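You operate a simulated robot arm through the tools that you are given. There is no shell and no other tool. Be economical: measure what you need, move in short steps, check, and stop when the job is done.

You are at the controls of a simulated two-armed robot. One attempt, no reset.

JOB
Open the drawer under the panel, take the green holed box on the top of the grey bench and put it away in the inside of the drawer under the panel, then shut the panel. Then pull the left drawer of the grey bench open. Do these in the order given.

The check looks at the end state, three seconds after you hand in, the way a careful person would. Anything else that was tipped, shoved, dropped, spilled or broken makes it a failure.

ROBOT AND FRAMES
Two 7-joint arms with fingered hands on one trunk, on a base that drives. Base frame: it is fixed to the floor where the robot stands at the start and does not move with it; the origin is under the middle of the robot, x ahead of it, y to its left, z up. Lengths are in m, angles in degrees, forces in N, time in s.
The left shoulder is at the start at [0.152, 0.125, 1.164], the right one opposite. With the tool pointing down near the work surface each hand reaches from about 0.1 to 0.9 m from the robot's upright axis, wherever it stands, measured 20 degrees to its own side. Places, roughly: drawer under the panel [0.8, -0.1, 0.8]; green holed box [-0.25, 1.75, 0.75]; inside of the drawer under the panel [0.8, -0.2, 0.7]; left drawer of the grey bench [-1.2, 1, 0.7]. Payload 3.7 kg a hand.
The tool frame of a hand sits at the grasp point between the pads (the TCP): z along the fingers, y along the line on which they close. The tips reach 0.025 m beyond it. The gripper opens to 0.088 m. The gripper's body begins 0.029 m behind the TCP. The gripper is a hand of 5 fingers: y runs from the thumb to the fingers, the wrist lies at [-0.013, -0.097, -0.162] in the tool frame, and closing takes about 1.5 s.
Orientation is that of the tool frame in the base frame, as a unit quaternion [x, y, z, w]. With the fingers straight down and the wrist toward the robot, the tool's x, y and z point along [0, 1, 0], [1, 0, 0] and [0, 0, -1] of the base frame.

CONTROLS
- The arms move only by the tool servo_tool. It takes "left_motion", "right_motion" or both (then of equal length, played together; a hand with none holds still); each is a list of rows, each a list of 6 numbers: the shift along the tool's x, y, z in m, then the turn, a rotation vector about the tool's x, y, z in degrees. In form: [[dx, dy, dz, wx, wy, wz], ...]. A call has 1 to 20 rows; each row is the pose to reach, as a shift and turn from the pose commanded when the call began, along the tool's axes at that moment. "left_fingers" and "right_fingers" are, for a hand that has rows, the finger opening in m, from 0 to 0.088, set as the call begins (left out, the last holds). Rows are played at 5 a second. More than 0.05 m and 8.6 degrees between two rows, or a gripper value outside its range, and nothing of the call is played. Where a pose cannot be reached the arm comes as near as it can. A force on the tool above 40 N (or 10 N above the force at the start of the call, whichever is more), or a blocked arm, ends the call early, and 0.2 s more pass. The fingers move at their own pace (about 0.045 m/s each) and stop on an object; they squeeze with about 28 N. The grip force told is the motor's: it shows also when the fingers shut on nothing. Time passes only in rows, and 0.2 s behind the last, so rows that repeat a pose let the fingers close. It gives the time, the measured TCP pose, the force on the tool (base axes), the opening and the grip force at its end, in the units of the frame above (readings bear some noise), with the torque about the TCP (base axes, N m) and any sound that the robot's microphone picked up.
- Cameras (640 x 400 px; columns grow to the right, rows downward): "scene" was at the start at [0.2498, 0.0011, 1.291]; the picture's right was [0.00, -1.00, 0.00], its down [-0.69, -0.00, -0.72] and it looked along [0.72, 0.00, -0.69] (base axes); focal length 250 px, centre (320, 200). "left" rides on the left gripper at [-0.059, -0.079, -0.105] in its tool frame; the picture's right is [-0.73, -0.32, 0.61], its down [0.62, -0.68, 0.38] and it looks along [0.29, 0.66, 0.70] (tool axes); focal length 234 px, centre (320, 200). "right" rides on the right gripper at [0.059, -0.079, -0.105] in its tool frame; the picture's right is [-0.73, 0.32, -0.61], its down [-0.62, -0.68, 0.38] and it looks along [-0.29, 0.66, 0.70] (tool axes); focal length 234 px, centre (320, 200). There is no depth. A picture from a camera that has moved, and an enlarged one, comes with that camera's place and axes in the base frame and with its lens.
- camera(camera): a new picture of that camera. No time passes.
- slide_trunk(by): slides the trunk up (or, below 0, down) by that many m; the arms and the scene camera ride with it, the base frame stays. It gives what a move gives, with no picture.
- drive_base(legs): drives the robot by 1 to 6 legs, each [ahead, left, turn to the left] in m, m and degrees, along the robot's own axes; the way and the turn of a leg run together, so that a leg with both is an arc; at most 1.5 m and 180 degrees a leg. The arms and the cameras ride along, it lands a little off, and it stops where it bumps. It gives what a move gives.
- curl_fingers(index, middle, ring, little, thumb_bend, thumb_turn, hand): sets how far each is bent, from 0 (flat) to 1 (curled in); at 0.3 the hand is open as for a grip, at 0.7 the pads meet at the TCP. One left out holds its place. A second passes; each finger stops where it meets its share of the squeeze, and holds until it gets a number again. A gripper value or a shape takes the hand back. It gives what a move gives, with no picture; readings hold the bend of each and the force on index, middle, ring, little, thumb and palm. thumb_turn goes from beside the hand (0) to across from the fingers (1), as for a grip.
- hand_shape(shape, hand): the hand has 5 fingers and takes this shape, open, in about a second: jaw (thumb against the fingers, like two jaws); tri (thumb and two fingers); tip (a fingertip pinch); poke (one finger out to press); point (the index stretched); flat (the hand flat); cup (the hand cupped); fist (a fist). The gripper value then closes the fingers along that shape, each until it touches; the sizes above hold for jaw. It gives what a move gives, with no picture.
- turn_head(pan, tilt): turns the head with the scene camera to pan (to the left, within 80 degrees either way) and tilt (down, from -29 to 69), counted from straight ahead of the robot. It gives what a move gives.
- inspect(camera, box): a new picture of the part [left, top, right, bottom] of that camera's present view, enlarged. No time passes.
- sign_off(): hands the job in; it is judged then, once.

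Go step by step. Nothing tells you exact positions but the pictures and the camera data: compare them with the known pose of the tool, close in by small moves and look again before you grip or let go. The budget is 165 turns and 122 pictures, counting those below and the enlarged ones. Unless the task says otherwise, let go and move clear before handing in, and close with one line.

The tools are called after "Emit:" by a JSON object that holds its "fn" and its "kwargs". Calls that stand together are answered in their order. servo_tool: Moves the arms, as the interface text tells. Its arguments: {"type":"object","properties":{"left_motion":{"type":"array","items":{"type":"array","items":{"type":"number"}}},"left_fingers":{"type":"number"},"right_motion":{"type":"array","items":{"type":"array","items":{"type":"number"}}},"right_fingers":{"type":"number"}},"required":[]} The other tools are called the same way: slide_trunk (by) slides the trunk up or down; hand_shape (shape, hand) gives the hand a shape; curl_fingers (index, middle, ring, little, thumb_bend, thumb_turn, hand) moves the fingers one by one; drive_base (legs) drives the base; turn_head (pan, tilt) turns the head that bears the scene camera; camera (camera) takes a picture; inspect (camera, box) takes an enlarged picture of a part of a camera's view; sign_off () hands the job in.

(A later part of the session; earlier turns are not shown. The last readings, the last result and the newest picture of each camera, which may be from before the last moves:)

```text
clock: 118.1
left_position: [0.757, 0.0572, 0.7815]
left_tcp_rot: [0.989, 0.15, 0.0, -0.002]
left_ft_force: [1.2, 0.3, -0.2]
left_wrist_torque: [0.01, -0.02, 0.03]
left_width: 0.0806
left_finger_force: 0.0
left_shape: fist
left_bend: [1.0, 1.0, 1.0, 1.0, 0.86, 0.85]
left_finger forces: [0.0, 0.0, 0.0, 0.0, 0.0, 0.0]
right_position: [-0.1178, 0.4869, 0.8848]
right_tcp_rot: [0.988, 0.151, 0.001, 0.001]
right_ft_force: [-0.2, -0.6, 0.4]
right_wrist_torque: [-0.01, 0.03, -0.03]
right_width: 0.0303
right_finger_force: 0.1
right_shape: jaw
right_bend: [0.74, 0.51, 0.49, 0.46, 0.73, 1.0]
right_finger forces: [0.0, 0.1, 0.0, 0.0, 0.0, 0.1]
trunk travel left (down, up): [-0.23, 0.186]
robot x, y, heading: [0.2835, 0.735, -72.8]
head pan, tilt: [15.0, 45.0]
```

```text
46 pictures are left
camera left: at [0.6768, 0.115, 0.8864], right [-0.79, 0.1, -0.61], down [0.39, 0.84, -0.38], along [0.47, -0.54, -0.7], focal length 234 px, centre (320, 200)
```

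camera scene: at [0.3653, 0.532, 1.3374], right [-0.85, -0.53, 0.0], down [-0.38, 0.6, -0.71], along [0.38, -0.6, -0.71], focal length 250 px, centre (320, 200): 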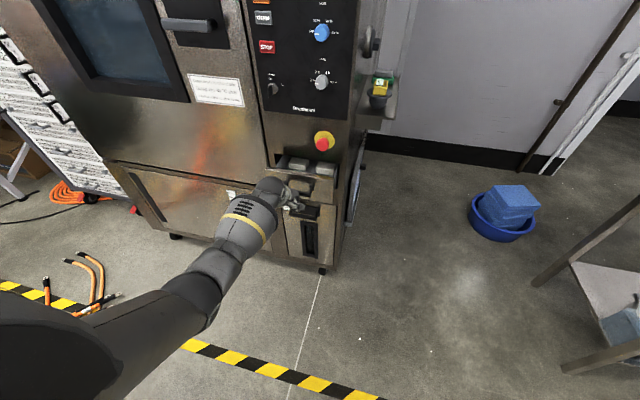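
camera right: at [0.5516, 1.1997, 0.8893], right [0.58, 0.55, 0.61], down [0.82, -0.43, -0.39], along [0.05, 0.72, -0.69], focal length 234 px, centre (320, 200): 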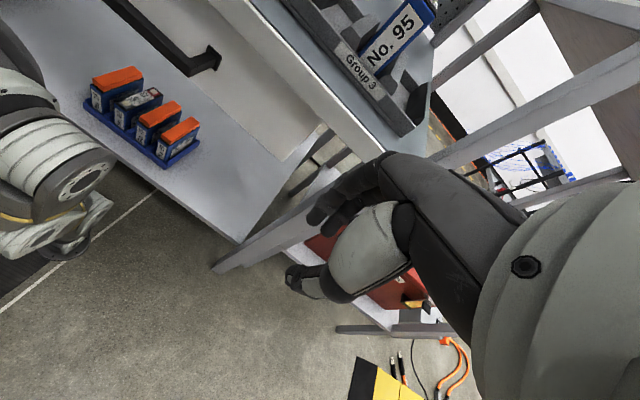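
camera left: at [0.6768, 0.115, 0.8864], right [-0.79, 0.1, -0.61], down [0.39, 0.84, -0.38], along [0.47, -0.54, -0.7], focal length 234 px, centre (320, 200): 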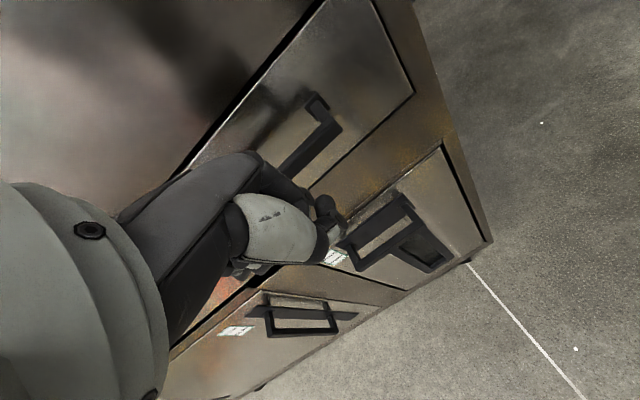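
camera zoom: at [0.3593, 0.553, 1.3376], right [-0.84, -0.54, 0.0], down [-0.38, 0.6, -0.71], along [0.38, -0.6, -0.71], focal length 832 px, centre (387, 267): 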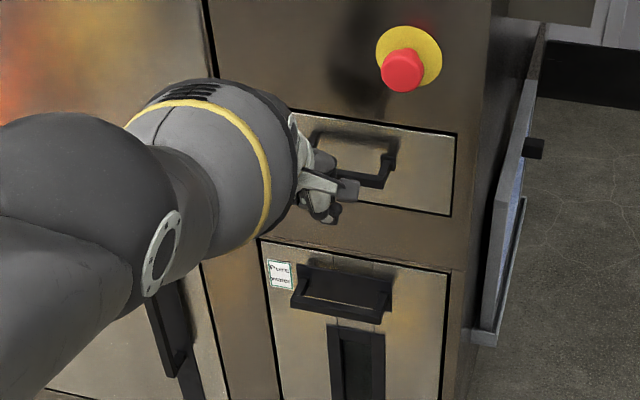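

The drawer stayed flush and the hand is free. I'll back off further and restore the arm.

Emit:
{"fn": "drive_base", "kwargs": {"legs": [[-0.1, 0, 0]]}}

Emit:
{"fn": "hand_shape", "kwargs": {"hand": "left", "shape": "tri"}}

Emit:
{"fn": "servo_tool", "kwargs": {"left_motion": [[0, -0.02, -0.02, 0, 0, 0], [0, -0.05, -0.05, 0, 0, 0], [0, -0.08, -0.08, 0, 0, 0], [0, -0.1, -0.12, 0, 0, 0], [0, -0.1, -0.15, 0, 0, 0]]}}

Emit:
{"fn": "inspect", "kwargs": {"camera": "scene", "box": [210, 80, 390, 240]}}

```text
clock: 119.2
left_position: [0.7265, 0.1495, 0.7803]
left_tcp_rot: [0.988, 0.153, 0.0, -0.002]
left_ft_force: [-0.2, 0.4, 0.4]
left_wrist_torque: [0.05, 0.03, 0.01]
left_width: 0.0806
left_finger_force: 0.0
left_shape: fist
left_bend: [1.0, 1.0, 1.0, 1.0, 0.86, 0.85]
left_finger forces: [0.1, 0.0, 0.1, 0.0, 0.1, 0.1]
right_position: [-0.1481, 0.5797, 0.886]
right_tcp_rot: [0.989, 0.15, 0.0, 0.001]
right_ft_force: [-0.7, -0.2, 0.1]
right_wrist_torque: [0.0, 0.01, 0.03]
right_width: 0.0302
right_finger_force: 0.0
right_shape: jaw
right_bend: [0.74, 0.51, 0.49, 0.46, 0.73, 1.0]
right_finger forces: [0.0, 0.1, 0.0, 0.1, 0.0, 0.1]
trunk travel left (down, up): [-0.23, 0.186]
robot x, y, heading: [0.2507, 0.8252, -72.5]
head pan, tilt: [15.0, 45.0]
```

```text
clock: 120.1
left_position: [0.7269, 0.1492, 0.781]
left_tcp_rot: [0.989, 0.151, 0.0, -0.003]
left_ft_force: [0.0, 0.0, -0.6]
left_wrist_torque: [0.03, -0.03, -0.01]
left_width: 0.0875
left_finger_force: 0.0
left_shape: tri
left_bend: [0.3, 0.3, 0.99, 0.99, 0.3, 0.97]
left_finger forces: [0.0, 0.1, 0.0, 0.1, 0.1, 0.0]
right_position: [-0.1481, 0.5786, 0.8845]
right_tcp_rot: [0.989, 0.151, 0.0, 0.001]
right_ft_force: [-0.2, 0.1, 1.4]
right_wrist_torque: [0.0, 0.01, 0.0]
right_width: 0.0302
right_finger_force: 0.1
right_shape: jaw
right_bend: [0.74, 0.51, 0.49, 0.46, 0.73, 1.0]
right_finger forces: [0.0, 0.0, 0.1, 0.0, 0.0, 0.0]
trunk travel left (down, up): [-0.23, 0.186]
robot x, y, heading: [0.2492, 0.8259, -72.8]
head pan, tilt: [15.0, 45.0]
```

```text
clock: 121.3
left_position: [0.757, 0.1169, 0.9092]
left_tcp_rot: [0.988, 0.152, 0.001, -0.003]
left_ft_force: [-0.5, 0.1, -0.6]
left_wrist_torque: [0.0, 0.02, -0.02]
left_width: 0.0877
left_finger_force: 0.1
left_shape: tri
left_bend: [0.3, 0.3, 0.99, 0.99, 0.3, 0.97]
left_finger forces: [0.1, 0.0, 0.1, 0.1, 0.1, 0.0]
left hand out of reach, approached as far as the arm can: row 1, 2, 3, 4, 5
right_position: [-0.1493, 0.5791, 0.8847]
right_tcp_rot: [0.989, 0.151, 0.0, 0.001]
right_ft_force: [-0.6, 0.6, 0.0]
right_wrist_torque: [0.01, -0.01, -0.04]
right_width: 0.0305
right_finger_force: 0.1
right_shape: jaw
right_bend: [0.74, 0.51, 0.49, 0.46, 0.73, 1.0]
right_finger forces: [0.1, 0.1, 0.0, 0.0, 0.0, 0.1]
trunk travel left (down, up): [-0.23, 0.186]
robot x, y, heading: [0.2521, 0.8265, -72.4]
head pan, tilt: [15.0, 45.0]
```

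```text
2.50 times, centred on (300, 160) of scene
camera zoom: at [0.3299, 0.6451, 1.3378], right [-0.84, -0.53, 0.0], down [-0.38, 0.6, -0.71], along [0.38, -0.6, -0.71], focal length 624 px, centre (370, 300)
```

zoom: 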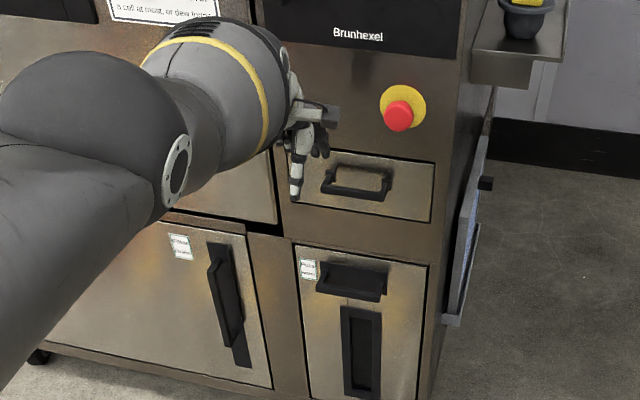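

The drawer under the panel is shut. The left arm seems stuck almost straight, so I'll try folding it back with some tilt and a sideways shift.

Emit:
{"fn": "servo_tool", "kwargs": {"left_motion": [[0, -0.02, 0, -6, 0, 0], [0, -0.04, 0, -12, 0, 0], [0, -0.07, 0, -18, 0, 0], [0, -0.1, 0, -20, 0, 0], [0, -0.14, 0, -20, 0, 0], [0, -0.18, 0, -20, 0, 0]]}}

Emit:
{"fn": "camera", "kwargs": {"camera": "scene"}}

```text
clock: 122.7
left_position: [0.8029, 0.1291, 0.8303]
left_tcp_rot: [0.974, 0.149, 0.027, 0.168]
left_ft_force: [0.4, 0.1, 0.6]
left_wrist_torque: [0.02, 0.0, -0.04]
left_width: 0.0874
left_finger_force: 0.0
left_shape: tri
left_bend: [0.3, 0.3, 0.99, 0.99, 0.3, 0.97]
left_finger forces: [0.1, 0.1, 0.0, 0.0, 0.1, 0.0]
left hand out of reach, approached as far as the arm can: row 1, 2, 3, 4, 5, 6
right_position: [-0.148, 0.5796, 0.8847]
right_tcp_rot: [0.989, 0.151, 0.0, 0.0]
right_ft_force: [1.1, -0.1, -0.5]
right_wrist_torque: [0.03, 0.06, -0.03]
right_width: 0.0301
right_finger_force: 0.1
right_shape: jaw
right_bend: [0.74, 0.51, 0.49, 0.46, 0.73, 1.0]
right_finger forces: [0.1, 0.0, 0.0, 0.0, 0.1, 0.1]
trunk travel left (down, up): [-0.23, 0.186]
robot x, y, heading: [0.2527, 0.826, -72.5]
head pan, tilt: [15.0, 45.0]
```

```text
44 pictures are left
camera scene: at [0.3313, 0.6443, 1.3374], right [-0.84, -0.54, 0.0], down [-0.38, 0.6, -0.71], along [0.38, -0.6, -0.71], focal length 250 px, centre (320, 200)
```

scene: 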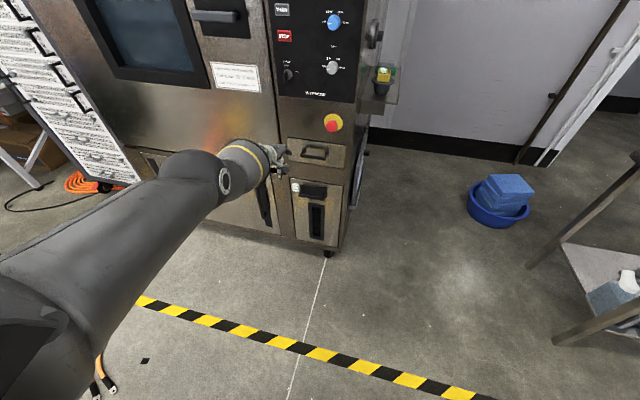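

The posture is awkward, but raising the hand worked earlier. I'll lift it first and then pull it back.

Emit:
{"fn": "servo_tool", "kwargs": {"left_motion": [[0, 0.013, -0.038, 0, 0, 0], [0, 0.026, -0.076, 0, 0, 0], [0, 0.04, -0.113, 0, 0, 0], [0, 0.053, -0.15, 0, 0, 0], [0, 0.068, -0.188, 0, 0, 0], [0, 0.06, -0.22, 0, 0, 0], [0, 0.03, -0.23, 0, 0, 0], [0, -0.01, -0.24, 0, 0, 0], [0, -0.05, -0.25, 0, 0, 0], [0, -0.09, -0.26, 0, 0, 0]]}}

Emit:
{"fn": "camera", "kwargs": {"camera": "scene"}}

```text
clock: 124.9
left_position: [0.8675, 0.1064, 1.0461]
left_tcp_rot: [0.974, 0.149, 0.027, 0.168]
left_ft_force: [-0.4, 0.2, -0.5]
left_wrist_torque: [-0.03, -0.01, 0.0]
left_width: 0.0876
left_finger_force: 0.1
left_shape: tri
left_bend: [0.3, 0.3, 0.99, 0.99, 0.3, 0.97]
left_finger forces: [0.0, 0.1, 0.0, 0.1, 0.1, 0.1]
left hand out of reach, approached as far as the arm can: row 1, 2, 3, 4, 5, 6, 7, 8, 9, 10
right_position: [-0.1473, 0.5809, 0.885]
right_tcp_rot: [0.989, 0.151, 0.0, 0.001]
right_ft_force: [-0.2, 0.3, -0.6]
right_wrist_torque: [0.0, -0.01, -0.03]
right_width: 0.0302
right_finger_force: 0.0
right_shape: jaw
right_bend: [0.74, 0.51, 0.49, 0.46, 0.73, 1.0]
right_finger forces: [0.0, 0.1, 0.0, 0.0, 0.0, 0.1]
trunk travel left (down, up): [-0.23, 0.186]
robot x, y, heading: [0.2531, 0.8235, -73.0]
head pan, tilt: [15.0, 45.0]
```

```text
43 pictures are left
camera scene: at [0.3321, 0.645, 1.3375], right [-0.84, -0.54, 0.0], down [-0.38, 0.6, -0.71], along [0.38, -0.6, -0.71], focal length 250 px, centre (320, 200)
```

scene: 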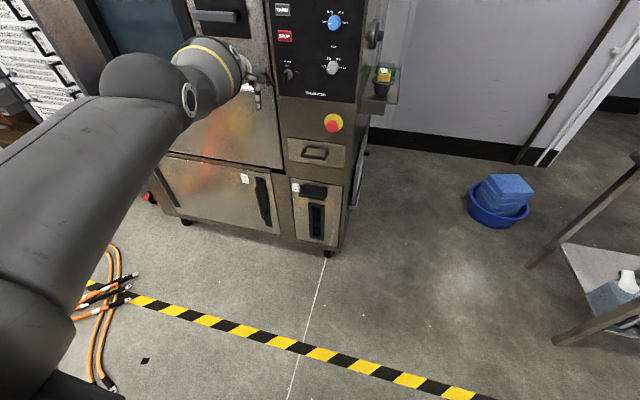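

I'll do a small test to see whether the commanded pose matches the measured one.

Emit:
{"fn": "servo_tool", "kwargs": {"left_motion": [[0, 0, 0, 0, 0, 0], [0, 0, 0, 0, 0, 0]]}}

Emit:
{"fn": "servo_tool", "kwargs": {"left_motion": [[-0.03, 0, 0, 0, 0, 0], [-0.06, 0, 0, 0, 0, 0], [-0.1, 0, 0, 0, 0, 0]]}}

```text
clock: 125.5
left_position: [0.8654, 0.1066, 1.0476]
left_tcp_rot: [0.974, 0.148, 0.026, 0.168]
left_ft_force: [-0.4, -0.7, -0.4]
left_wrist_torque: [-0.03, 0.0, -0.04]
left_width: 0.0876
left_finger_force: 0.0
left_shape: tri
left_bend: [0.3, 0.3, 0.99, 0.99, 0.3, 0.97]
left_finger forces: [0.1, 0.0, 0.1, 0.0, 0.0, 0.0]
right_position: [-0.1487, 0.5797, 0.8837]
right_tcp_rot: [0.989, 0.151, 0.0, 0.001]
right_ft_force: [0.3, -0.4, -0.2]
right_wrist_torque: [-0.01, 0.0, -0.02]
right_width: 0.0302
right_finger_force: 0.2
right_shape: jaw
right_bend: [0.74, 0.51, 0.49, 0.46, 0.73, 1.0]
right_finger forces: [0.0, 0.1, 0.0, 0.1, 0.1, 0.0]
trunk travel left (down, up): [-0.23, 0.186]
robot x, y, heading: [0.2516, 0.8242, -72.6]
head pan, tilt: [15.0, 45.0]
```

```text
clock: 126.3
left_position: [0.7801, 0.0569, 1.0491]
left_tcp_rot: [0.974, 0.149, 0.028, 0.168]
left_ft_force: [-1.4, -1.2, -0.1]
left_wrist_torque: [0.05, -0.01, 0.0]
left_width: 0.0875
left_finger_force: 0.0
left_shape: tri
left_bend: [0.3, 0.3, 0.99, 0.99, 0.3, 0.97]
left_finger forces: [0.2, 0.1, 0.1, 0.1, 0.1, 0.0]
left hand out of reach, approached as far as the arm can: row 1, 2, 3
right_position: [-0.1498, 0.5802, 0.885]
right_tcp_rot: [0.989, 0.15, 0.001, 0.001]
right_ft_force: [0.0, 0.3, -0.5]
right_wrist_torque: [-0.03, -0.02, 0.01]
right_width: 0.0302
right_finger_force: 0.1
right_shape: jaw
right_bend: [0.74, 0.51, 0.49, 0.46, 0.73, 1.0]
right_finger forces: [0.0, 0.0, 0.0, 0.0, 0.1, 0.1]
trunk travel left (down, up): [-0.23, 0.186]
robot x, y, heading: [0.2538, 0.8299, -72.7]
head pan, tilt: [15.0, 45.0]
```

The commands are tracked, but the hand only slides around at full arm extension (the elbow is straight). I'll command a pose well inside and hold it so that the elbow has time to fold.

Emit:
{"fn": "servo_tool", "kwargs": {"left_motion": [[-0.008, -0.035, -0.022, 0, 0, 0], [-0.016, -0.07, -0.044, 0, 0, 0], [-0.024, -0.105, -0.066, 0, 0, 0], [-0.032, -0.14, -0.088, 0, 0, 0], [-0.04, -0.175, -0.11, 0, 0, 0], [-0.05, -0.21, -0.13, 0, 0, 0], [-0.06, -0.25, -0.15, 0, 0, 0], [-0.06, -0.25, -0.15, 0, 0, 0], [-0.06, -0.25, -0.15, 0, 0, 0], [-0.06, -0.25, -0.15, 0, 0, 0], [-0.06, -0.25, -0.15, 0, 0, 0], [-0.06, -0.25, -0.15, 0, 0, 0], [-0.06, -0.25, -0.15, 0, 0, 0], [-0.06, -0.25, -0.15, 0, 0, 0]]}}

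Emit:
{"fn": "camera", "kwargs": {"camera": "scene"}}

```text
clock: 129.3
left_position: [0.7766, 0.0563, 1.1353]
left_tcp_rot: [0.974, 0.148, 0.026, 0.168]
left_ft_force: [0.0, -0.7, -0.3]
left_wrist_torque: [0.01, 0.02, -0.02]
left_width: 0.0878
left_finger_force: 0.1
left_shape: tri
left_bend: [0.3, 0.3, 0.99, 0.99, 0.3, 0.98]
left_finger forces: [0.0, 0.1, 0.0, 0.0, 0.1, 0.0]
left hand out of reach, approached as far as the arm can: row 1, 2, 3, 4, 5, 6, 7, 8, 9, 10, 11, 12, 13, 14
right_position: [-0.1479, 0.581, 0.8854]
right_tcp_rot: [0.988, 0.151, 0.0, 0.0]
right_ft_force: [-0.3, 0.2, -0.5]
right_wrist_torque: [-0.01, 0.03, 0.0]
right_width: 0.0303
right_finger_force: 0.0
right_shape: jaw
right_bend: [0.74, 0.51, 0.49, 0.46, 0.73, 1.0]
right_finger forces: [0.0, 0.0, 0.1, 0.1, 0.0, 0.0]
trunk travel left (down, up): [-0.23, 0.186]
robot x, y, heading: [0.2508, 0.8284, -72.7]
head pan, tilt: [15.0, 45.0]
```

```text
42 pictures are left
camera scene: at [0.3305, 0.6444, 1.3375], right [-0.84, -0.53, 0.0], down [-0.38, 0.6, -0.71], along [0.38, -0.6, -0.71], focal length 250 px, centre (320, 200)
```

scene: 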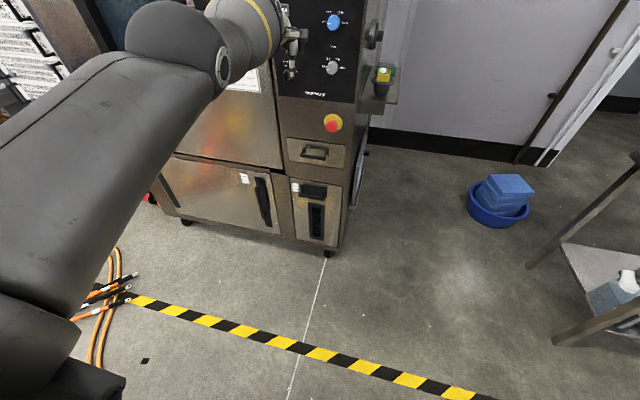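

It's still stuck. I'll try folding the way the elbow naturally bends: hand towards my midline, back and down, with the tool upright again.

Emit:
{"fn": "servo_tool", "kwargs": {"left_motion": [[-0.03, -0.03, 0.0, 4, 0, 0], [-0.06, -0.06, 0.0, 8, 0, 0], [-0.09, -0.09, 0.01, 12, 0, 0], [-0.12, -0.12, 0.02, 16, 0, 0], [-0.15, -0.15, 0.03, 20, 0, 0], [-0.18, -0.18, 0.04, 20, 0, 0], [-0.2, -0.21, 0.06, 20, 0, 0], [-0.2, -0.24, 0.08, 20, 0, 0], [-0.2, -0.27, 0.1, 20, 0, 0], [-0.2, -0.3, 0.12, 20, 0, 0], [-0.2, -0.3, 0.12, 20, 0, 0], [-0.2, -0.3, 0.12, 20, 0, 0]]}}

Emit:
{"fn": "camera", "kwargs": {"camera": "scene"}}

```text
clock: 131.9
left_position: [0.5209, 0.0617, 0.8819]
left_tcp_rot: [0.989, 0.15, 0.001, -0.004]
left_ft_force: [-0.4, 0.3, 0.1]
left_wrist_torque: [0.0, -0.01, 0.06]
left_width: 0.0877
left_finger_force: 0.1
left_shape: tri
left_bend: [0.3, 0.3, 0.99, 0.99, 0.3, 0.98]
left_finger forces: [0.0, 0.0, 0.1, 0.0, 0.0, 0.1]
left hand out of reach, approached as far as the arm can: row 1, 2, 3, 4, 5, 6, 7, 8, 9, 10, 11, 12
right_position: [-0.1484, 0.5786, 0.8848]
right_tcp_rot: [0.989, 0.151, 0.0, 0.001]
right_ft_force: [-1.0, 0.2, 0.5]
right_wrist_torque: [0.01, 0.0, -0.02]
right_width: 0.0304
right_finger_force: 0.0
right_shape: jaw
right_bend: [0.74, 0.51, 0.49, 0.46, 0.73, 1.0]
right_finger forces: [0.0, 0.0, 0.1, 0.0, 0.1, 0.1]
trunk travel left (down, up): [-0.23, 0.186]
robot x, y, heading: [0.2507, 0.8239, -72.8]
head pan, tilt: [15.0, 45.0]
```

```text
41 pictures are left
camera scene: at [0.3302, 0.6441, 1.3374], right [-0.84, -0.53, 0.0], down [-0.38, 0.6, -0.71], along [0.38, -0.6, -0.71], focal length 250 px, centre (320, 200)
```

scene: 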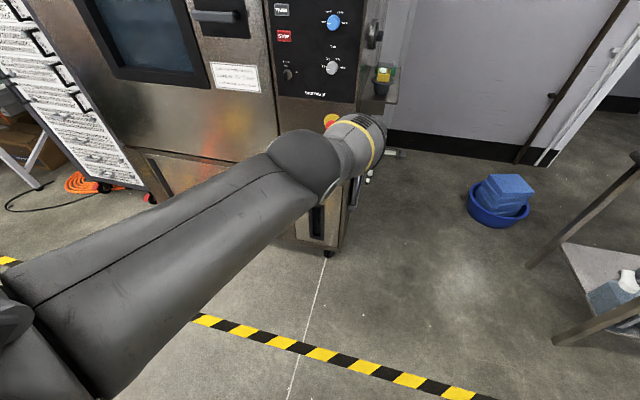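

Still at full stretch, so I'll try the other side: hand out to the left, back and up.

Emit:
{"fn": "servo_tool", "kwargs": {"left_motion": [[0.04, -0.02, -0.01, 0, 0, 0], [0.08, -0.04, -0.02, 0, 0, 0], [0.12, -0.06, -0.03, 0, 0, 0], [0.16, -0.08, -0.04, 0, 0, 0], [0.2, -0.1, -0.05, 0, 0, 0], [0.24, -0.13, -0.06, 0, 0, 0], [0.28, -0.16, -0.07, 0, 0, 0], [0.32, -0.19, -0.08, 0, 0, 0], [0.35, -0.22, -0.09, 0, 0, 0], [0.37, -0.26, -0.1, 0, 0, 0], [0.38, -0.3, -0.1, 0, 0, 0], [0.38, -0.34, -0.1, 0, 0, 0], [0.38, -0.38, -0.1, 0, 0, 0], [0.38, -0.38, -0.1, 0, 0, 0]]}}

Emit:
{"fn": "turn_head", "kwargs": {"pan": 40, "tilt": 45}}

Emit:
{"fn": "camera", "kwargs": {"camera": "scene"}}

```text
refused: row 6 steps farther than a row can; nothing moved
```

```text
clock: 132.8
left_position: [0.521, 0.0622, 0.8827]
left_tcp_rot: [0.988, 0.151, 0.001, -0.003]
left_ft_force: [0.3, -0.3, 0.1]
left_wrist_torque: [0.02, -0.01, -0.02]
left_width: 0.0879
left_finger_force: 0.0
left_shape: tri
left_bend: [0.3, 0.3, 0.99, 0.99, 0.3, 0.98]
left_finger forces: [0.0, 0.0, 0.1, 0.0, 0.0, 0.1]
right_position: [-0.1485, 0.5793, 0.8847]
right_tcp_rot: [0.989, 0.15, 0.0, 0.0]
right_ft_force: [0.6, -0.3, 0.8]
right_wrist_torque: [0.0, -0.02, -0.01]
right_width: 0.0303
right_finger_force: 0.1
right_shape: jaw
right_bend: [0.74, 0.51, 0.49, 0.46, 0.73, 1.0]
right_finger forces: [0.0, 0.1, 0.1, 0.1, 0.0, 0.0]
trunk travel left (down, up): [-0.23, 0.186]
robot x, y, heading: [0.2499, 0.8286, -72.6]
head pan, tilt: [40.0, 45.0]
```

```text
40 pictures are left
camera scene: at [0.3554, 0.6691, 1.3374], right [-0.54, -0.84, 0.0], down [-0.59, 0.38, -0.71], along [0.59, -0.38, -0.71], focal length 250 px, centre (320, 200)
```

scene: 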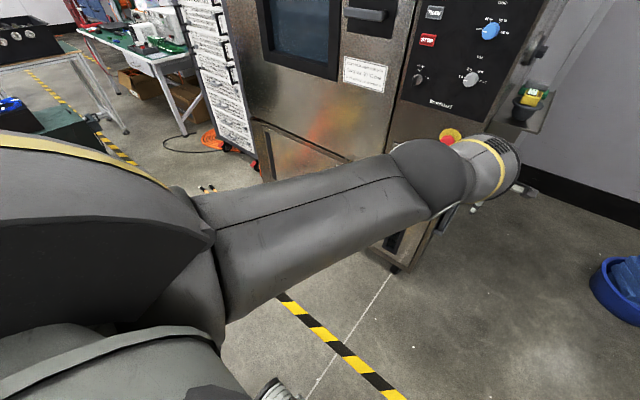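

The arm is straight, with the elbow hinge rotated. Flexing should lift the hand up and to the right, so I'll command up, right and back together.

Emit:
{"fn": "servo_tool", "kwargs": {"left_motion": [[-0.015, -0.02, -0.03, 0, 0, 0], [-0.03, -0.04, -0.06, 0, 0, 0], [-0.045, -0.06, -0.09, 0, 0, 0], [-0.06, -0.08, -0.12, 0, 0, 0], [-0.075, -0.1, -0.15, 0, 0, 0], [-0.09, -0.12, -0.18, 0, 0, 0], [-0.1, -0.14, -0.21, 0, 0, 0], [-0.11, -0.17, -0.23, 0, 0, 0], [-0.12, -0.2, -0.25, 0, 0, 0], [-0.13, -0.23, -0.26, 0, 0, 0], [-0.13, -0.26, -0.27, 0, 0, 0], [-0.13, -0.29, -0.27, 0, 0, 0], [-0.13, -0.29, -0.27, 0, 0, 0]]}}

Emit:
{"fn": "camera", "kwargs": {"camera": "scene"}}

```text
clock: 135.6
left_position: [0.3173, 0.3029, 1.1551]
left_tcp_rot: [0.988, 0.151, 0.0, -0.004]
left_ft_force: [0.0, 0.8, -0.7]
left_wrist_torque: [-0.02, 0.03, 0.0]
left_width: 0.0877
left_finger_force: 0.1
left_shape: tri
left_bend: [0.3, 0.3, 0.99, 0.99, 0.3, 0.98]
left_finger forces: [0.0, 0.1, 0.1, 0.1, 0.0, 0.0]
left hand out of reach, approached as far as the arm can: row 1, 2, 3, 4, 5, 6, 7
right_position: [-0.1481, 0.5792, 0.8847]
right_tcp_rot: [0.988, 0.152, 0.0, 0.0]
right_ft_force: [0.5, 0.4, 0.2]
right_wrist_torque: [0.0, -0.02, 0.02]
right_width: 0.0305
right_finger_force: 0.0
right_shape: jaw
right_bend: [0.74, 0.51, 0.49, 0.46, 0.73, 1.0]
right_finger forces: [0.0, 0.0, 0.0, 0.1, 0.0, 0.0]
trunk travel left (down, up): [-0.23, 0.186]
robot x, y, heading: [0.2524, 0.8286, -72.8]
head pan, tilt: [40.0, 45.0]
```

```text
39 pictures are left
camera scene: at [0.3555, 0.6688, 1.3373], right [-0.54, -0.84, 0.0], down [-0.6, 0.38, -0.71], along [0.6, -0.38, -0.71], focal length 250 px, centre (320, 200)
```

scene: 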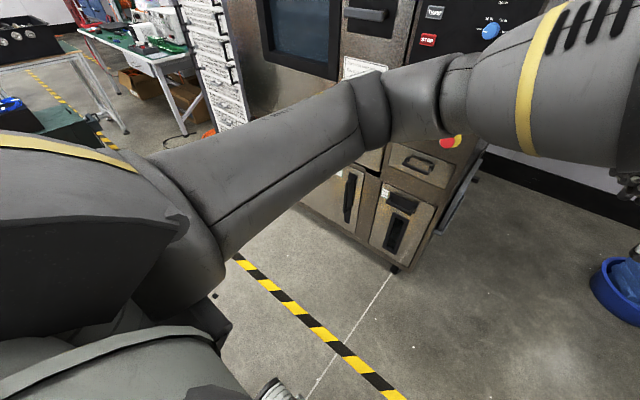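

The elbow folded. Now I'll bring the hand back to its normal place on the left.

Emit:
{"fn": "servo_tool", "kwargs": {"left_motion": [[0.03, 0, 0.015, 0, 0, 0], [0.06, 0, 0.03, 0, 0, 0], [0.09, 0, 0.05, 0, 0, 0], [0.12, 0, 0.07, 0, 0, 0], [0.15, 0, 0.09, 0, 0, 0], [0.18, 0, 0.11, 0, 0, 0], [0.21, 0, 0.13, 0, 0, 0], [0.25, 0, 0.14, 0, 0, 0], [0.25, 0, 0.14, 0, 0, 0]]}}

Emit:
{"fn": "camera", "kwargs": {"camera": "scene"}}

```text
clock: 137.6
left_position: [0.5543, 0.3777, 1.0167]
left_tcp_rot: [0.989, 0.151, 0.002, -0.004]
left_ft_force: [-0.3, -0.8, -0.1]
left_wrist_torque: [-0.02, 0.01, 0.03]
left_width: 0.0877
left_finger_force: 0.1
left_shape: tri
left_bend: [0.3, 0.3, 0.99, 0.99, 0.3, 0.98]
left_finger forces: [0.0, 0.0, 0.0, 0.0, 0.1, 0.0]
right_position: [-0.1476, 0.5787, 0.8832]
right_tcp_rot: [0.989, 0.15, 0.0, 0.001]
right_ft_force: [-0.3, -0.4, -0.4]
right_wrist_torque: [0.0, -0.01, 0.06]
right_width: 0.0306
right_finger_force: 0.2
right_shape: jaw
right_bend: [0.74, 0.51, 0.49, 0.46, 0.73, 1.0]
right_finger forces: [0.0, 0.0, 0.0, 0.0, 0.0, 0.0]
trunk travel left (down, up): [-0.23, 0.186]
robot x, y, heading: [0.2546, 0.829, -72.4]
head pan, tilt: [40.0, 45.0]
```

```text
38 pictures are left
camera scene: at [0.355, 0.6687, 1.3374], right [-0.54, -0.84, 0.0], down [-0.59, 0.38, -0.71], along [0.6, -0.38, -0.71], focal length 250 px, centre (320, 200)
```

scene: 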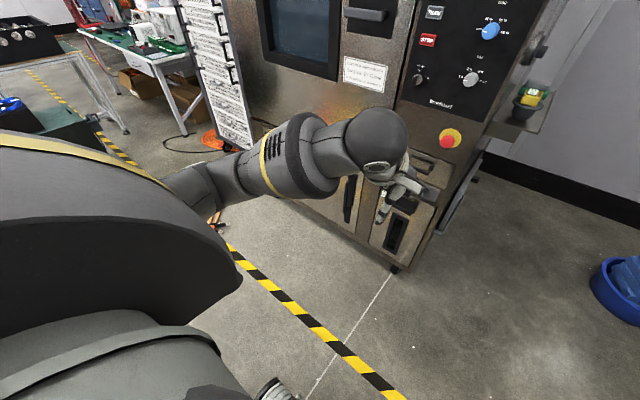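

The arm is back to normal and the panel drawer is shut. Next I'll go to the bench's left drawer: sidestep, turn around, and look.

Emit:
{"fn": "drive_base", "kwargs": {"legs": [[0.258, -0.448, 0], [0, 0, -177.5]]}}

Emit:
{"fn": "turn_head", "kwargs": {"pan": 45, "tilt": 40}}

Emit:
{"fn": "camera", "kwargs": {"camera": "scene"}}

```text
clock: 148.2
left_position: [-0.3272, 0.9399, 1.0163]
left_tcp_rot: [-0.087, 0.996, -0.004, -0.001]
left_ft_force: [-0.1, 0.5, 0.3]
left_wrist_torque: [0.02, -0.02, 0.01]
left_width: 0.0879
left_finger_force: 0.1
left_shape: tri
left_bend: [0.3, 0.3, 0.99, 0.99, 0.3, 0.98]
left_finger forces: [0.0, 0.0, 0.1, 0.0, 0.0, 0.0]
right_position: [0.3443, 0.6514, 0.886]
right_tcp_rot: [-0.088, 0.996, 0.001, 0.0]
right_ft_force: [0.1, 0.0, 1.0]
right_wrist_torque: [-0.03, -0.01, -0.01]
right_width: 0.0301
right_finger_force: 0.0
right_shape: jaw
right_bend: [0.74, 0.51, 0.49, 0.46, 0.73, 1.0]
right_finger forces: [0.0, 0.1, 0.0, 0.1, 0.0, 0.0]
trunk travel left (down, up): [-0.23, 0.186]
robot x, y, heading: [-0.083, 0.4611, 100.2]
head pan, tilt: [40.0, 45.0]
```

```text
clock: 148.8
left_position: [-0.3273, 0.9392, 1.0167]
left_tcp_rot: [-0.088, 0.996, -0.005, 0.0]
left_ft_force: [-0.6, 0.2, -0.7]
left_wrist_torque: [0.0, -0.01, -0.01]
left_width: 0.0879
left_finger_force: 0.0
left_shape: tri
left_bend: [0.3, 0.3, 0.99, 0.99, 0.3, 0.98]
left_finger forces: [0.0, 0.0, 0.1, 0.0, 0.1, 0.0]
right_position: [0.3439, 0.6522, 0.8849]
right_tcp_rot: [-0.089, 0.996, 0.001, 0.0]
right_ft_force: [-0.3, -0.1, -0.1]
right_wrist_torque: [0.02, -0.02, -0.02]
right_width: 0.0305
right_finger_force: 0.1
right_shape: jaw
right_bend: [0.74, 0.51, 0.49, 0.46, 0.73, 1.0]
right_finger forces: [0.0, 0.1, 0.0, 0.0, 0.0, 0.0]
trunk travel left (down, up): [-0.23, 0.186]
robot x, y, heading: [-0.0796, 0.4551, 100.0]
head pan, tilt: [45.0, 40.0]
```

```text
37 pictures are left
camera scene: at [-0.1744, 0.6247, 1.3447], right [0.57, 0.82, 0.0], down [0.53, -0.37, -0.77], along [-0.63, 0.44, -0.64], focal length 250 px, centre (320, 200)
```

scene: 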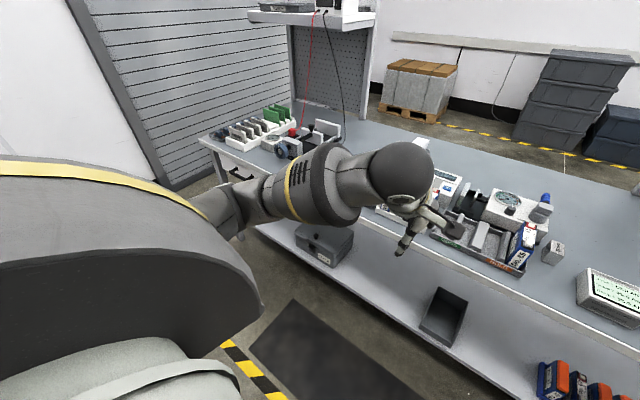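

The left drawer's handle is near (-1.15, 0.86, 0.70). I'll square up to the bench and sidestep left.

Emit:
{"fn": "drive_base", "kwargs": {"legs": [[0, 0, 9.5], [0, 0.67, 0]]}}

Emit:
{"fn": "turn_head", "kwargs": {"pan": 10, "tilt": 45}}

Emit:
{"fn": "camera", "kwargs": {"camera": "scene"}}

Emit:
{"fn": "camera", "kwargs": {"camera": "left"}}

```text
clock: 153.1
left_position: [-1.0213, 0.6767, 1.0163]
left_tcp_rot: [-0.169, 0.986, -0.004, -0.001]
left_ft_force: [0.6, 0.0, -0.5]
left_wrist_torque: [-0.02, -0.02, 0.0]
left_width: 0.0881
left_finger_force: 0.2
left_shape: tri
left_bend: [0.3, 0.3, 0.99, 0.99, 0.3, 0.98]
left_finger forces: [0.0, 0.0, 0.0, 0.0, 0.0, 0.1]
right_position: [-0.3141, 0.4995, 0.8839]
right_tcp_rot: [-0.168, 0.986, 0.0, 0.0]
right_ft_force: [0.0, -0.6, -0.3]
right_wrist_torque: [0.0, 0.01, -0.03]
right_width: 0.0303
right_finger_force: 0.0
right_shape: jaw
right_bend: [0.74, 0.51, 0.49, 0.46, 0.73, 1.0]
right_finger forces: [0.1, 0.0, 0.0, 0.0, 0.0, 0.0]
trunk travel left (down, up): [-0.23, 0.186]
robot x, y, heading: [-0.706, 0.2422, 109.1]
head pan, tilt: [45.0, 40.0]
```

```text
clock: 154.2
left_position: [-1.0216, 0.6772, 1.0148]
left_tcp_rot: [-0.168, 0.986, -0.004, 0.0]
left_ft_force: [0.2, -0.3, -0.5]
left_wrist_torque: [0.0, 0.0, 0.04]
left_width: 0.0879
left_finger_force: 0.1
left_shape: tri
left_bend: [0.3, 0.3, 0.99, 0.99, 0.3, 0.98]
left_finger forces: [0.0, 0.1, 0.1, 0.0, 0.1, 0.0]
right_position: [-0.3138, 0.5006, 0.886]
right_tcp_rot: [-0.168, 0.986, 0.001, 0.001]
right_ft_force: [-0.9, -0.3, 0.3]
right_wrist_torque: [-0.02, -0.04, 0.01]
right_width: 0.0303
right_finger_force: 0.0
right_shape: jaw
right_bend: [0.74, 0.51, 0.49, 0.46, 0.73, 1.0]
right_finger forces: [0.0, 0.1, 0.1, 0.1, 0.0, 0.0]
trunk travel left (down, up): [-0.23, 0.186]
robot x, y, heading: [-0.7077, 0.2412, 109.5]
head pan, tilt: [10.0, 45.0]
```

```text
36 pictures are left
camera scene: at [-0.7838, 0.4243, 1.3375], right [0.87, 0.49, 0.0], down [0.35, -0.62, -0.71], along [-0.35, 0.62, -0.71], focal length 250 px, centre (320, 200)
```

scene: 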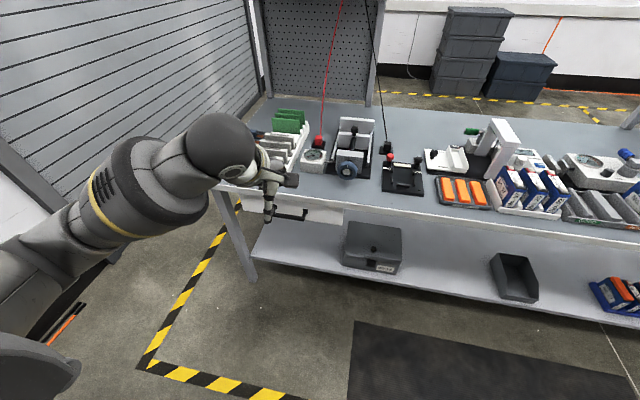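

```text
35 pictures are left
camera left: at [-0.9401, 0.623, 1.1209], right [0.79, -0.07, -0.61], down [-0.36, -0.85, -0.38], along [-0.49, 0.52, -0.7], focal length 234 px, centre (320, 200)
```

left: 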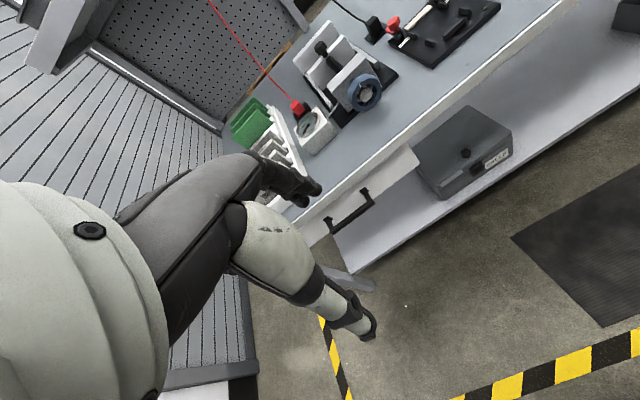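

The handle bar is at about (-1.156, 0.863, 0.69). I'll lower the trunk, move closer, and take the tilted pre-grasp pose I used on the first drawer.

Emit:
{"fn": "slide_trunk", "kwargs": {"by": -0.2}}

Emit:
{"fn": "drive_base", "kwargs": {"legs": [[0.12, 0, 0]]}}

Emit:
{"fn": "servo_tool", "kwargs": {"left_motion": [[0.013, -0.01, 0.0, -8, 0, 0], [0.026, -0.01, 0.0, -16, 0, 0], [0.04, 0.0, 0.0, -24, 0, 0], [0.053, 0.01, 0.01, -32, 0, 0], [0.065, 0.02, 0.02, -40, 0, 0], [0.065, 0.02, 0.02, -40, 0, 0]], "left_fingers": 0.045}}

Emit:
{"fn": "camera", "kwargs": {"camera": "left"}}

Emit:
{"fn": "camera", "kwargs": {"camera": "scene"}}

```text
clock: 156.3
left_position: [-1.0163, 0.6609, 0.6655]
left_tcp_rot: [-0.162, 0.958, -0.234, 0.038]
left_ft_force: [-0.3, -0.1, -0.4]
left_wrist_torque: [0.01, 0.0, 0.0]
left_width: 0.0877
left_finger_force: 0.0
left_shape: tri
left_bend: [0.3, 0.3, 0.99, 0.99, 0.3, 0.98]
left_finger forces: [0.0, 0.0, 0.0, 0.0, 0.0, 0.1]
right_position: [-0.3136, 0.4993, 0.6859]
right_tcp_rot: [-0.168, 0.986, 0.001, 0.0]
right_ft_force: [-0.2, 0.0, 0.1]
right_wrist_torque: [0.01, -0.01, -0.04]
right_width: 0.0302
right_finger_force: 0.1
right_shape: jaw
right_bend: [0.74, 0.51, 0.49, 0.46, 0.73, 1.0]
right_finger forces: [0.1, 0.0, 0.0, 0.0, 0.0, 0.0]
trunk travel left (down, up): [-0.03, 0.386]
robot x, y, heading: [-0.7052, 0.2381, 109.1]
head pan, tilt: [10.0, 45.0]
```

```text
clock: 157.6
left_position: [-1.059, 0.7763, 0.6644]
left_tcp_rot: [-0.164, 0.957, -0.235, 0.04]
left_ft_force: [-0.2, 0.5, 0.3]
left_wrist_torque: [0.0, 0.02, 0.0]
left_width: 0.0879
left_finger_force: 0.0
left_shape: tri
left_bend: [0.3, 0.3, 0.99, 0.99, 0.3, 0.98]
left_finger forces: [0.1, 0.1, 0.0, 0.1, 0.1, 0.0]
right_position: [-0.3557, 0.618, 0.6847]
right_tcp_rot: [-0.169, 0.986, 0.0, 0.0]
right_ft_force: [0.5, 0.7, 0.8]
right_wrist_torque: [-0.02, 0.01, -0.01]
right_width: 0.0301
right_finger_force: 0.1
right_shape: jaw
right_bend: [0.74, 0.51, 0.49, 0.46, 0.73, 1.0]
right_finger forces: [0.1, 0.0, 0.0, 0.1, 0.0, 0.0]
trunk travel left (down, up): [-0.03, 0.386]
robot x, y, heading: [-0.7455, 0.3561, 109.5]
head pan, tilt: [10.0, 45.0]
```

```text
clock: 159.0
left_position: [-1.1214, 0.7642, 0.6327]
left_tcp_rot: [-0.167, 0.98, 0.107, -0.019]
left_ft_force: [0.1, 0.1, 0.1]
left_wrist_torque: [0.0, 0.04, 0.02]
left_width: 0.0456
left_finger_force: 0.1
left_shape: tri
left_bend: [0.74, 0.44, 0.99, 0.99, 0.69, 1.0]
left_finger forces: [0.0, 0.1, 0.1, 0.1, 0.0, 0.1]
left hand out of reach, approached as far as the arm can: row 1, 2, 3, 4, 5, 6
right_position: [-0.3569, 0.6172, 0.6856]
right_tcp_rot: [-0.169, 0.986, 0.001, 0.0]
right_ft_force: [0.5, 1.3, 0.6]
right_wrist_torque: [0.03, -0.03, -0.01]
right_width: 0.0304
right_finger_force: 0.0
right_shape: jaw
right_bend: [0.74, 0.51, 0.49, 0.46, 0.73, 1.0]
right_finger forces: [0.0, 0.0, 0.1, 0.0, 0.1, 0.0]
trunk travel left (down, up): [-0.03, 0.386]
robot x, y, heading: [-0.743, 0.3557, 109.3]
head pan, tilt: [10.0, 45.0]
```

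```text
34 pictures are left
camera left: at [-1.0339, 0.6893, 0.7177], right [0.74, 0.07, -0.66], down [-0.4, -0.76, -0.52], along [-0.54, 0.65, -0.54], focal length 234 px, centre (320, 200)
```

left: 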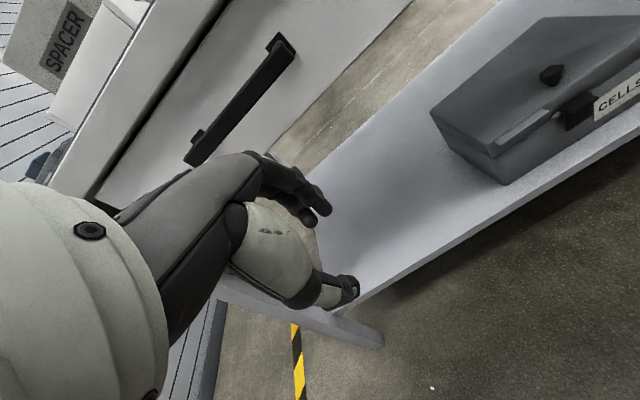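

```text
33 pictures are left
camera scene: at [-0.8909, 0.7266, 1.1078], right [0.87, 0.49, 0.0], down [0.35, -0.62, -0.71], along [-0.35, 0.62, -0.71], focal length 250 px, centre (320, 200)
```

scene: 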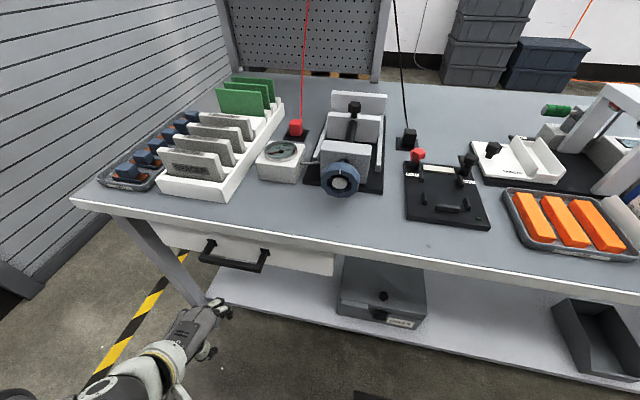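

The trunk leans forward as it lowers, and the hand ended up too low. The two views give the bar at about (-1.141, 0.848, 0.705). I'll raise the trunk partway and look at where the hand goes.

Emit:
{"fn": "slide_trunk", "kwargs": {"by": 0.12}}

Emit:
{"fn": "camera", "kwargs": {"camera": "scene"}}

```text
clock: 160.5
left_position: [-1.1223, 0.7649, 0.752]
left_tcp_rot: [-0.168, 0.98, 0.106, -0.019]
left_ft_force: [-0.7, 0.2, -0.3]
left_wrist_torque: [0.01, 0.01, -0.01]
left_width: 0.0453
left_finger_force: 0.0
left_shape: tri
left_bend: [0.74, 0.44, 0.99, 0.99, 0.69, 1.0]
left_finger forces: [0.1, 0.0, 0.0, 0.0, 0.0, 0.0]
right_position: [-0.3542, 0.6183, 0.8034]
right_tcp_rot: [-0.168, 0.986, 0.0, 0.0]
right_ft_force: [-1.0, 0.3, 0.7]
right_wrist_torque: [-0.03, -0.01, 0.02]
right_width: 0.0303
right_finger_force: 0.1
right_shape: jaw
right_bend: [0.74, 0.51, 0.49, 0.46, 0.73, 1.0]
right_finger forces: [0.0, 0.0, 0.0, 0.1, 0.0, 0.0]
trunk travel left (down, up): [-0.15, 0.266]
robot x, y, heading: [-0.7419, 0.3529, 109.5]
head pan, tilt: [10.0, 45.0]
```

```text
32 pictures are left
camera scene: at [-0.8541, 0.6227, 1.2492], right [0.87, 0.49, 0.0], down [0.35, -0.62, -0.71], along [-0.35, 0.62, -0.71], focal length 250 px, centre (320, 200)
```

scene: 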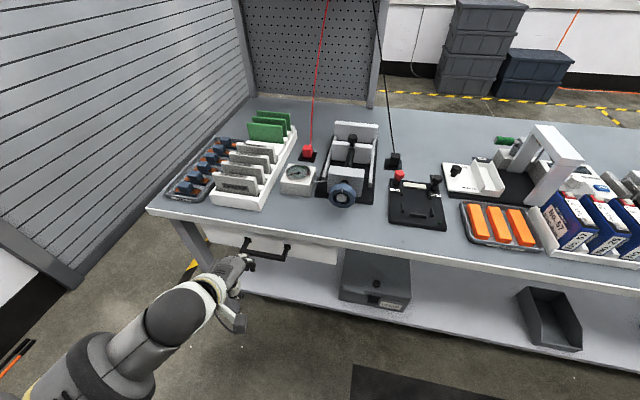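

The hand is in front of and above the handle. I'll tilt to 40° and take the pre-grasp pose about 9 cm back.

Emit:
{"fn": "servo_tool", "kwargs": {"left_motion": [[-0.003, 0.005, -0.006, -7, 0, 0], [-0.006, 0.01, -0.012, -14, 0, 0], [-0.009, 0.015, -0.018, -21, 0, 0], [-0.012, 0.02, -0.022, -28, 0, 0], [-0.012, 0.02, -0.022, -28, 0, 0]]}}

Emit:
{"fn": "camera", "kwargs": {"camera": "left"}}

Emit:
{"fn": "inspect", "kwargs": {"camera": "scene", "box": [190, 200, 350, 320]}}

```text
clock: 161.7
left_position: [-1.1163, 0.7819, 0.7797]
left_tcp_rot: [-0.158, 0.924, 0.342, -0.06]
left_ft_force: [-0.2, 0.4, 0.4]
left_wrist_torque: [-0.02, -0.04, 0.02]
left_width: 0.0454
left_finger_force: 0.0
left_shape: tri
left_bend: [0.74, 0.44, 0.99, 0.99, 0.69, 1.0]
left_finger forces: [0.0, 0.1, 0.0, 0.1, 0.0, 0.0]
right_position: [-0.3562, 0.6197, 0.8034]
right_tcp_rot: [-0.169, 0.986, 0.001, 0.0]
right_ft_force: [0.5, -1.1, 0.0]
right_wrist_torque: [0.04, -0.03, 0.02]
right_width: 0.0306
right_finger_force: 0.1
right_shape: jaw
right_bend: [0.74, 0.51, 0.49, 0.46, 0.73, 1.0]
right_finger forces: [0.1, 0.0, 0.1, 0.1, 0.0, 0.0]
trunk travel left (down, up): [-0.15, 0.266]
robot x, y, heading: [-0.7468, 0.358, 109.2]
head pan, tilt: [10.0, 45.0]
```

```text
31 pictures are left
camera left: at [-1.0181, 0.6809, 0.8071], right [0.63, 0.38, -0.67], down [-0.5, -0.46, -0.73], along [-0.59, 0.8, -0.1], focal length 234 px, centre (320, 200)
```

left: 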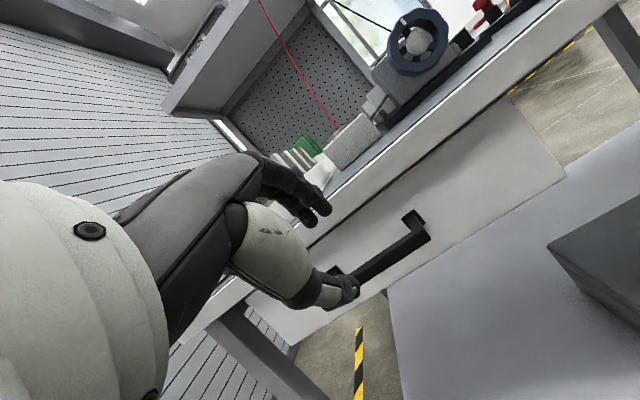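

```text
3.33 times, centred on (270, 260) of scene
camera zoom: at [-0.854, 0.6218, 1.2496], right [0.87, 0.49, 0.0], down [0.35, -0.62, -0.71], along [-0.35, 0.62, -0.71], focal length 832 px, centre (487, 0)
```

zoom: 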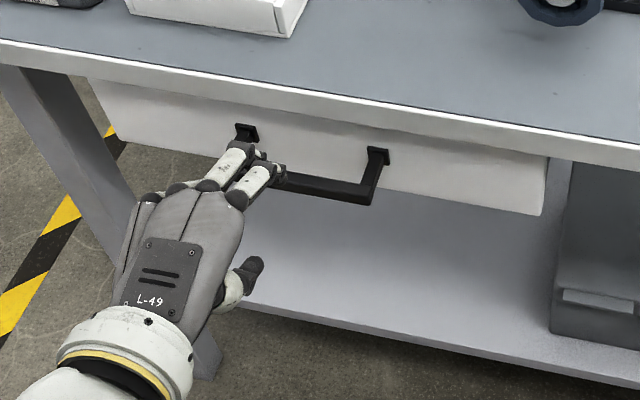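

The bar is about 0.11 m ahead along the fingers. I'll close half that distance and check the alignment.

Emit:
{"fn": "servo_tool", "kwargs": {"left_motion": [[0.002, 0.003, 0.018, 0, 0, 0], [0.004, 0.006, 0.036, 0, 0, 0], [0.006, 0.009, 0.055, 0, 0, 0], [0.006, 0.009, 0.055, 0, 0, 0]], "left_fingers": 0.034}}

Emit:
{"fn": "camera", "kwargs": {"camera": "left"}}

Emit:
{"fn": "inspect", "kwargs": {"camera": "scene", "box": [190, 200, 350, 320]}}

```text
clock: 162.7
left_position: [-1.1372, 0.8199, 0.7436]
left_tcp_rot: [-0.158, 0.925, 0.342, -0.06]
left_ft_force: [-0.7, -0.3, 0.0]
left_wrist_torque: [0.0, 0.01, 0.01]
left_width: 0.0347
left_finger_force: 0.0
left_shape: tri
left_bend: [0.74, 0.49, 0.99, 0.99, 0.72, 1.0]
left_finger forces: [0.0, 0.1, 0.0, 0.0, 0.0, 0.0]
right_position: [-0.3555, 0.6177, 0.8038]
right_tcp_rot: [-0.169, 0.986, 0.001, 0.0]
right_ft_force: [-0.3, -0.2, 0.1]
right_wrist_torque: [-0.01, 0.01, 0.0]
right_width: 0.0301
right_finger_force: 0.1
right_shape: jaw
right_bend: [0.74, 0.51, 0.49, 0.46, 0.73, 1.0]
right_finger forces: [0.1, 0.1, 0.0, 0.0, 0.0, 0.0]
trunk travel left (down, up): [-0.15, 0.266]
robot x, y, heading: [-0.745, 0.3544, 109.5]
head pan, tilt: [10.0, 45.0]
```

```text
29 pictures are left
camera left: at [-1.0388, 0.7185, 0.7721], right [0.63, 0.38, -0.67], down [-0.5, -0.46, -0.73], along [-0.59, 0.8, -0.1], focal length 234 px, centre (320, 200)
```

left: 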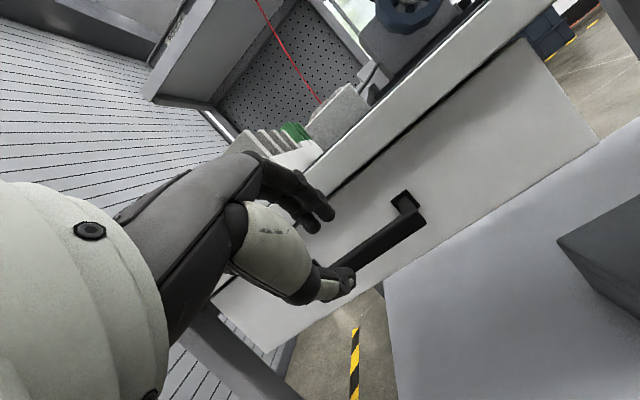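

```text
3.33 times, centred on (270, 260) of scene
camera zoom: at [-0.8539, 0.6218, 1.2496], right [0.87, 0.49, 0.0], down [0.35, -0.62, -0.71], along [-0.35, 0.62, -0.71], focal length 832 px, centre (487, 0)
```

zoom: 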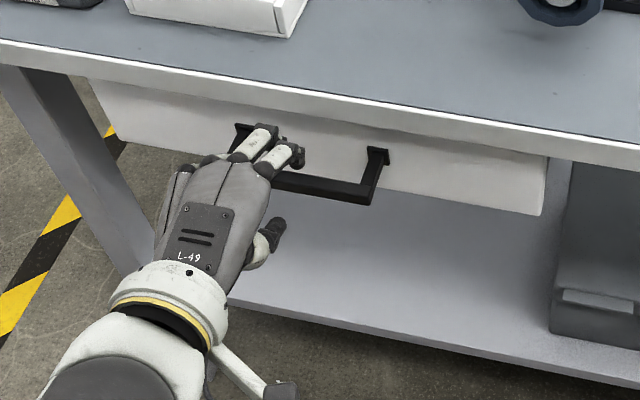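

The alignment matches: the bar crosses right at the tool axis, about 5 cm ahead. I'll go in gently.

Emit:
{"fn": "servo_tool", "kwargs": {"left_motion": [[-0.003, 0, 0.012, 0, 0, 0], [-0.006, 0, 0.024, 0, 0, 0], [-0.006, 0, 0.034, 0, 0, 0], [-0.006, 0, 0.043, 0, 0, 0], [-0.006, 0, 0.043, 0, 0, 0]]}}

Emit:
{"fn": "camera", "kwargs": {"camera": "left"}}

Emit:
{"fn": "inspect", "kwargs": {"camera": "scene", "box": [190, 200, 350, 320]}}

```text
clock: 163.9
left_position: [-1.1395, 0.8494, 0.7126]
left_tcp_rot: [-0.158, 0.924, 0.342, -0.06]
left_ft_force: [-0.2, 0.4, 0.3]
left_wrist_torque: [0.01, 0.0, 0.06]
left_width: 0.0344
left_finger_force: 0.1
left_shape: tri
left_bend: [0.74, 0.49, 0.99, 0.99, 0.72, 1.0]
left_finger forces: [0.0, 0.1, 0.0, 0.0, 0.1, 0.1]
right_position: [-0.3561, 0.6177, 0.8055]
right_tcp_rot: [-0.168, 0.986, 0.001, 0.0]
right_ft_force: [0.6, 0.0, 0.5]
right_wrist_torque: [-0.02, 0.03, 0.01]
right_width: 0.0305
right_finger_force: 0.1
right_shape: jaw
right_bend: [0.74, 0.51, 0.49, 0.46, 0.73, 1.0]
right_finger forces: [0.0, 0.0, 0.1, 0.0, 0.0, 0.1]
trunk travel left (down, up): [-0.15, 0.266]
robot x, y, heading: [-0.7463, 0.358, 109.4]
head pan, tilt: [10.0, 45.0]
```

```text
27 pictures are left
camera left: at [-1.0414, 0.7481, 0.7408], right [0.63, 0.38, -0.67], down [-0.5, -0.46, -0.73], along [-0.59, 0.8, -0.1], focal length 234 px, centre (320, 200)
```

left: 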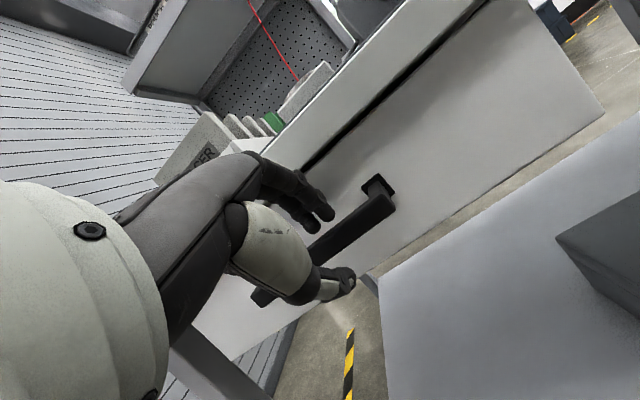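

```text
3.33 times, centred on (270, 260) of scene
camera zoom: at [-0.8539, 0.6218, 1.2496], right [0.87, 0.49, 0.0], down [0.35, -0.62, -0.71], along [-0.35, 0.62, -0.71], focal length 832 px, centre (487, 0)
```

zoom: 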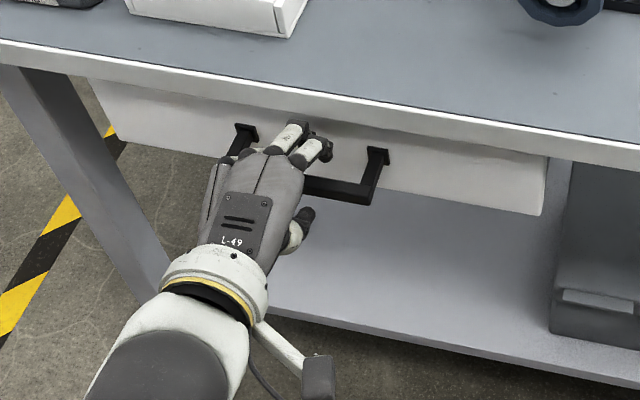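

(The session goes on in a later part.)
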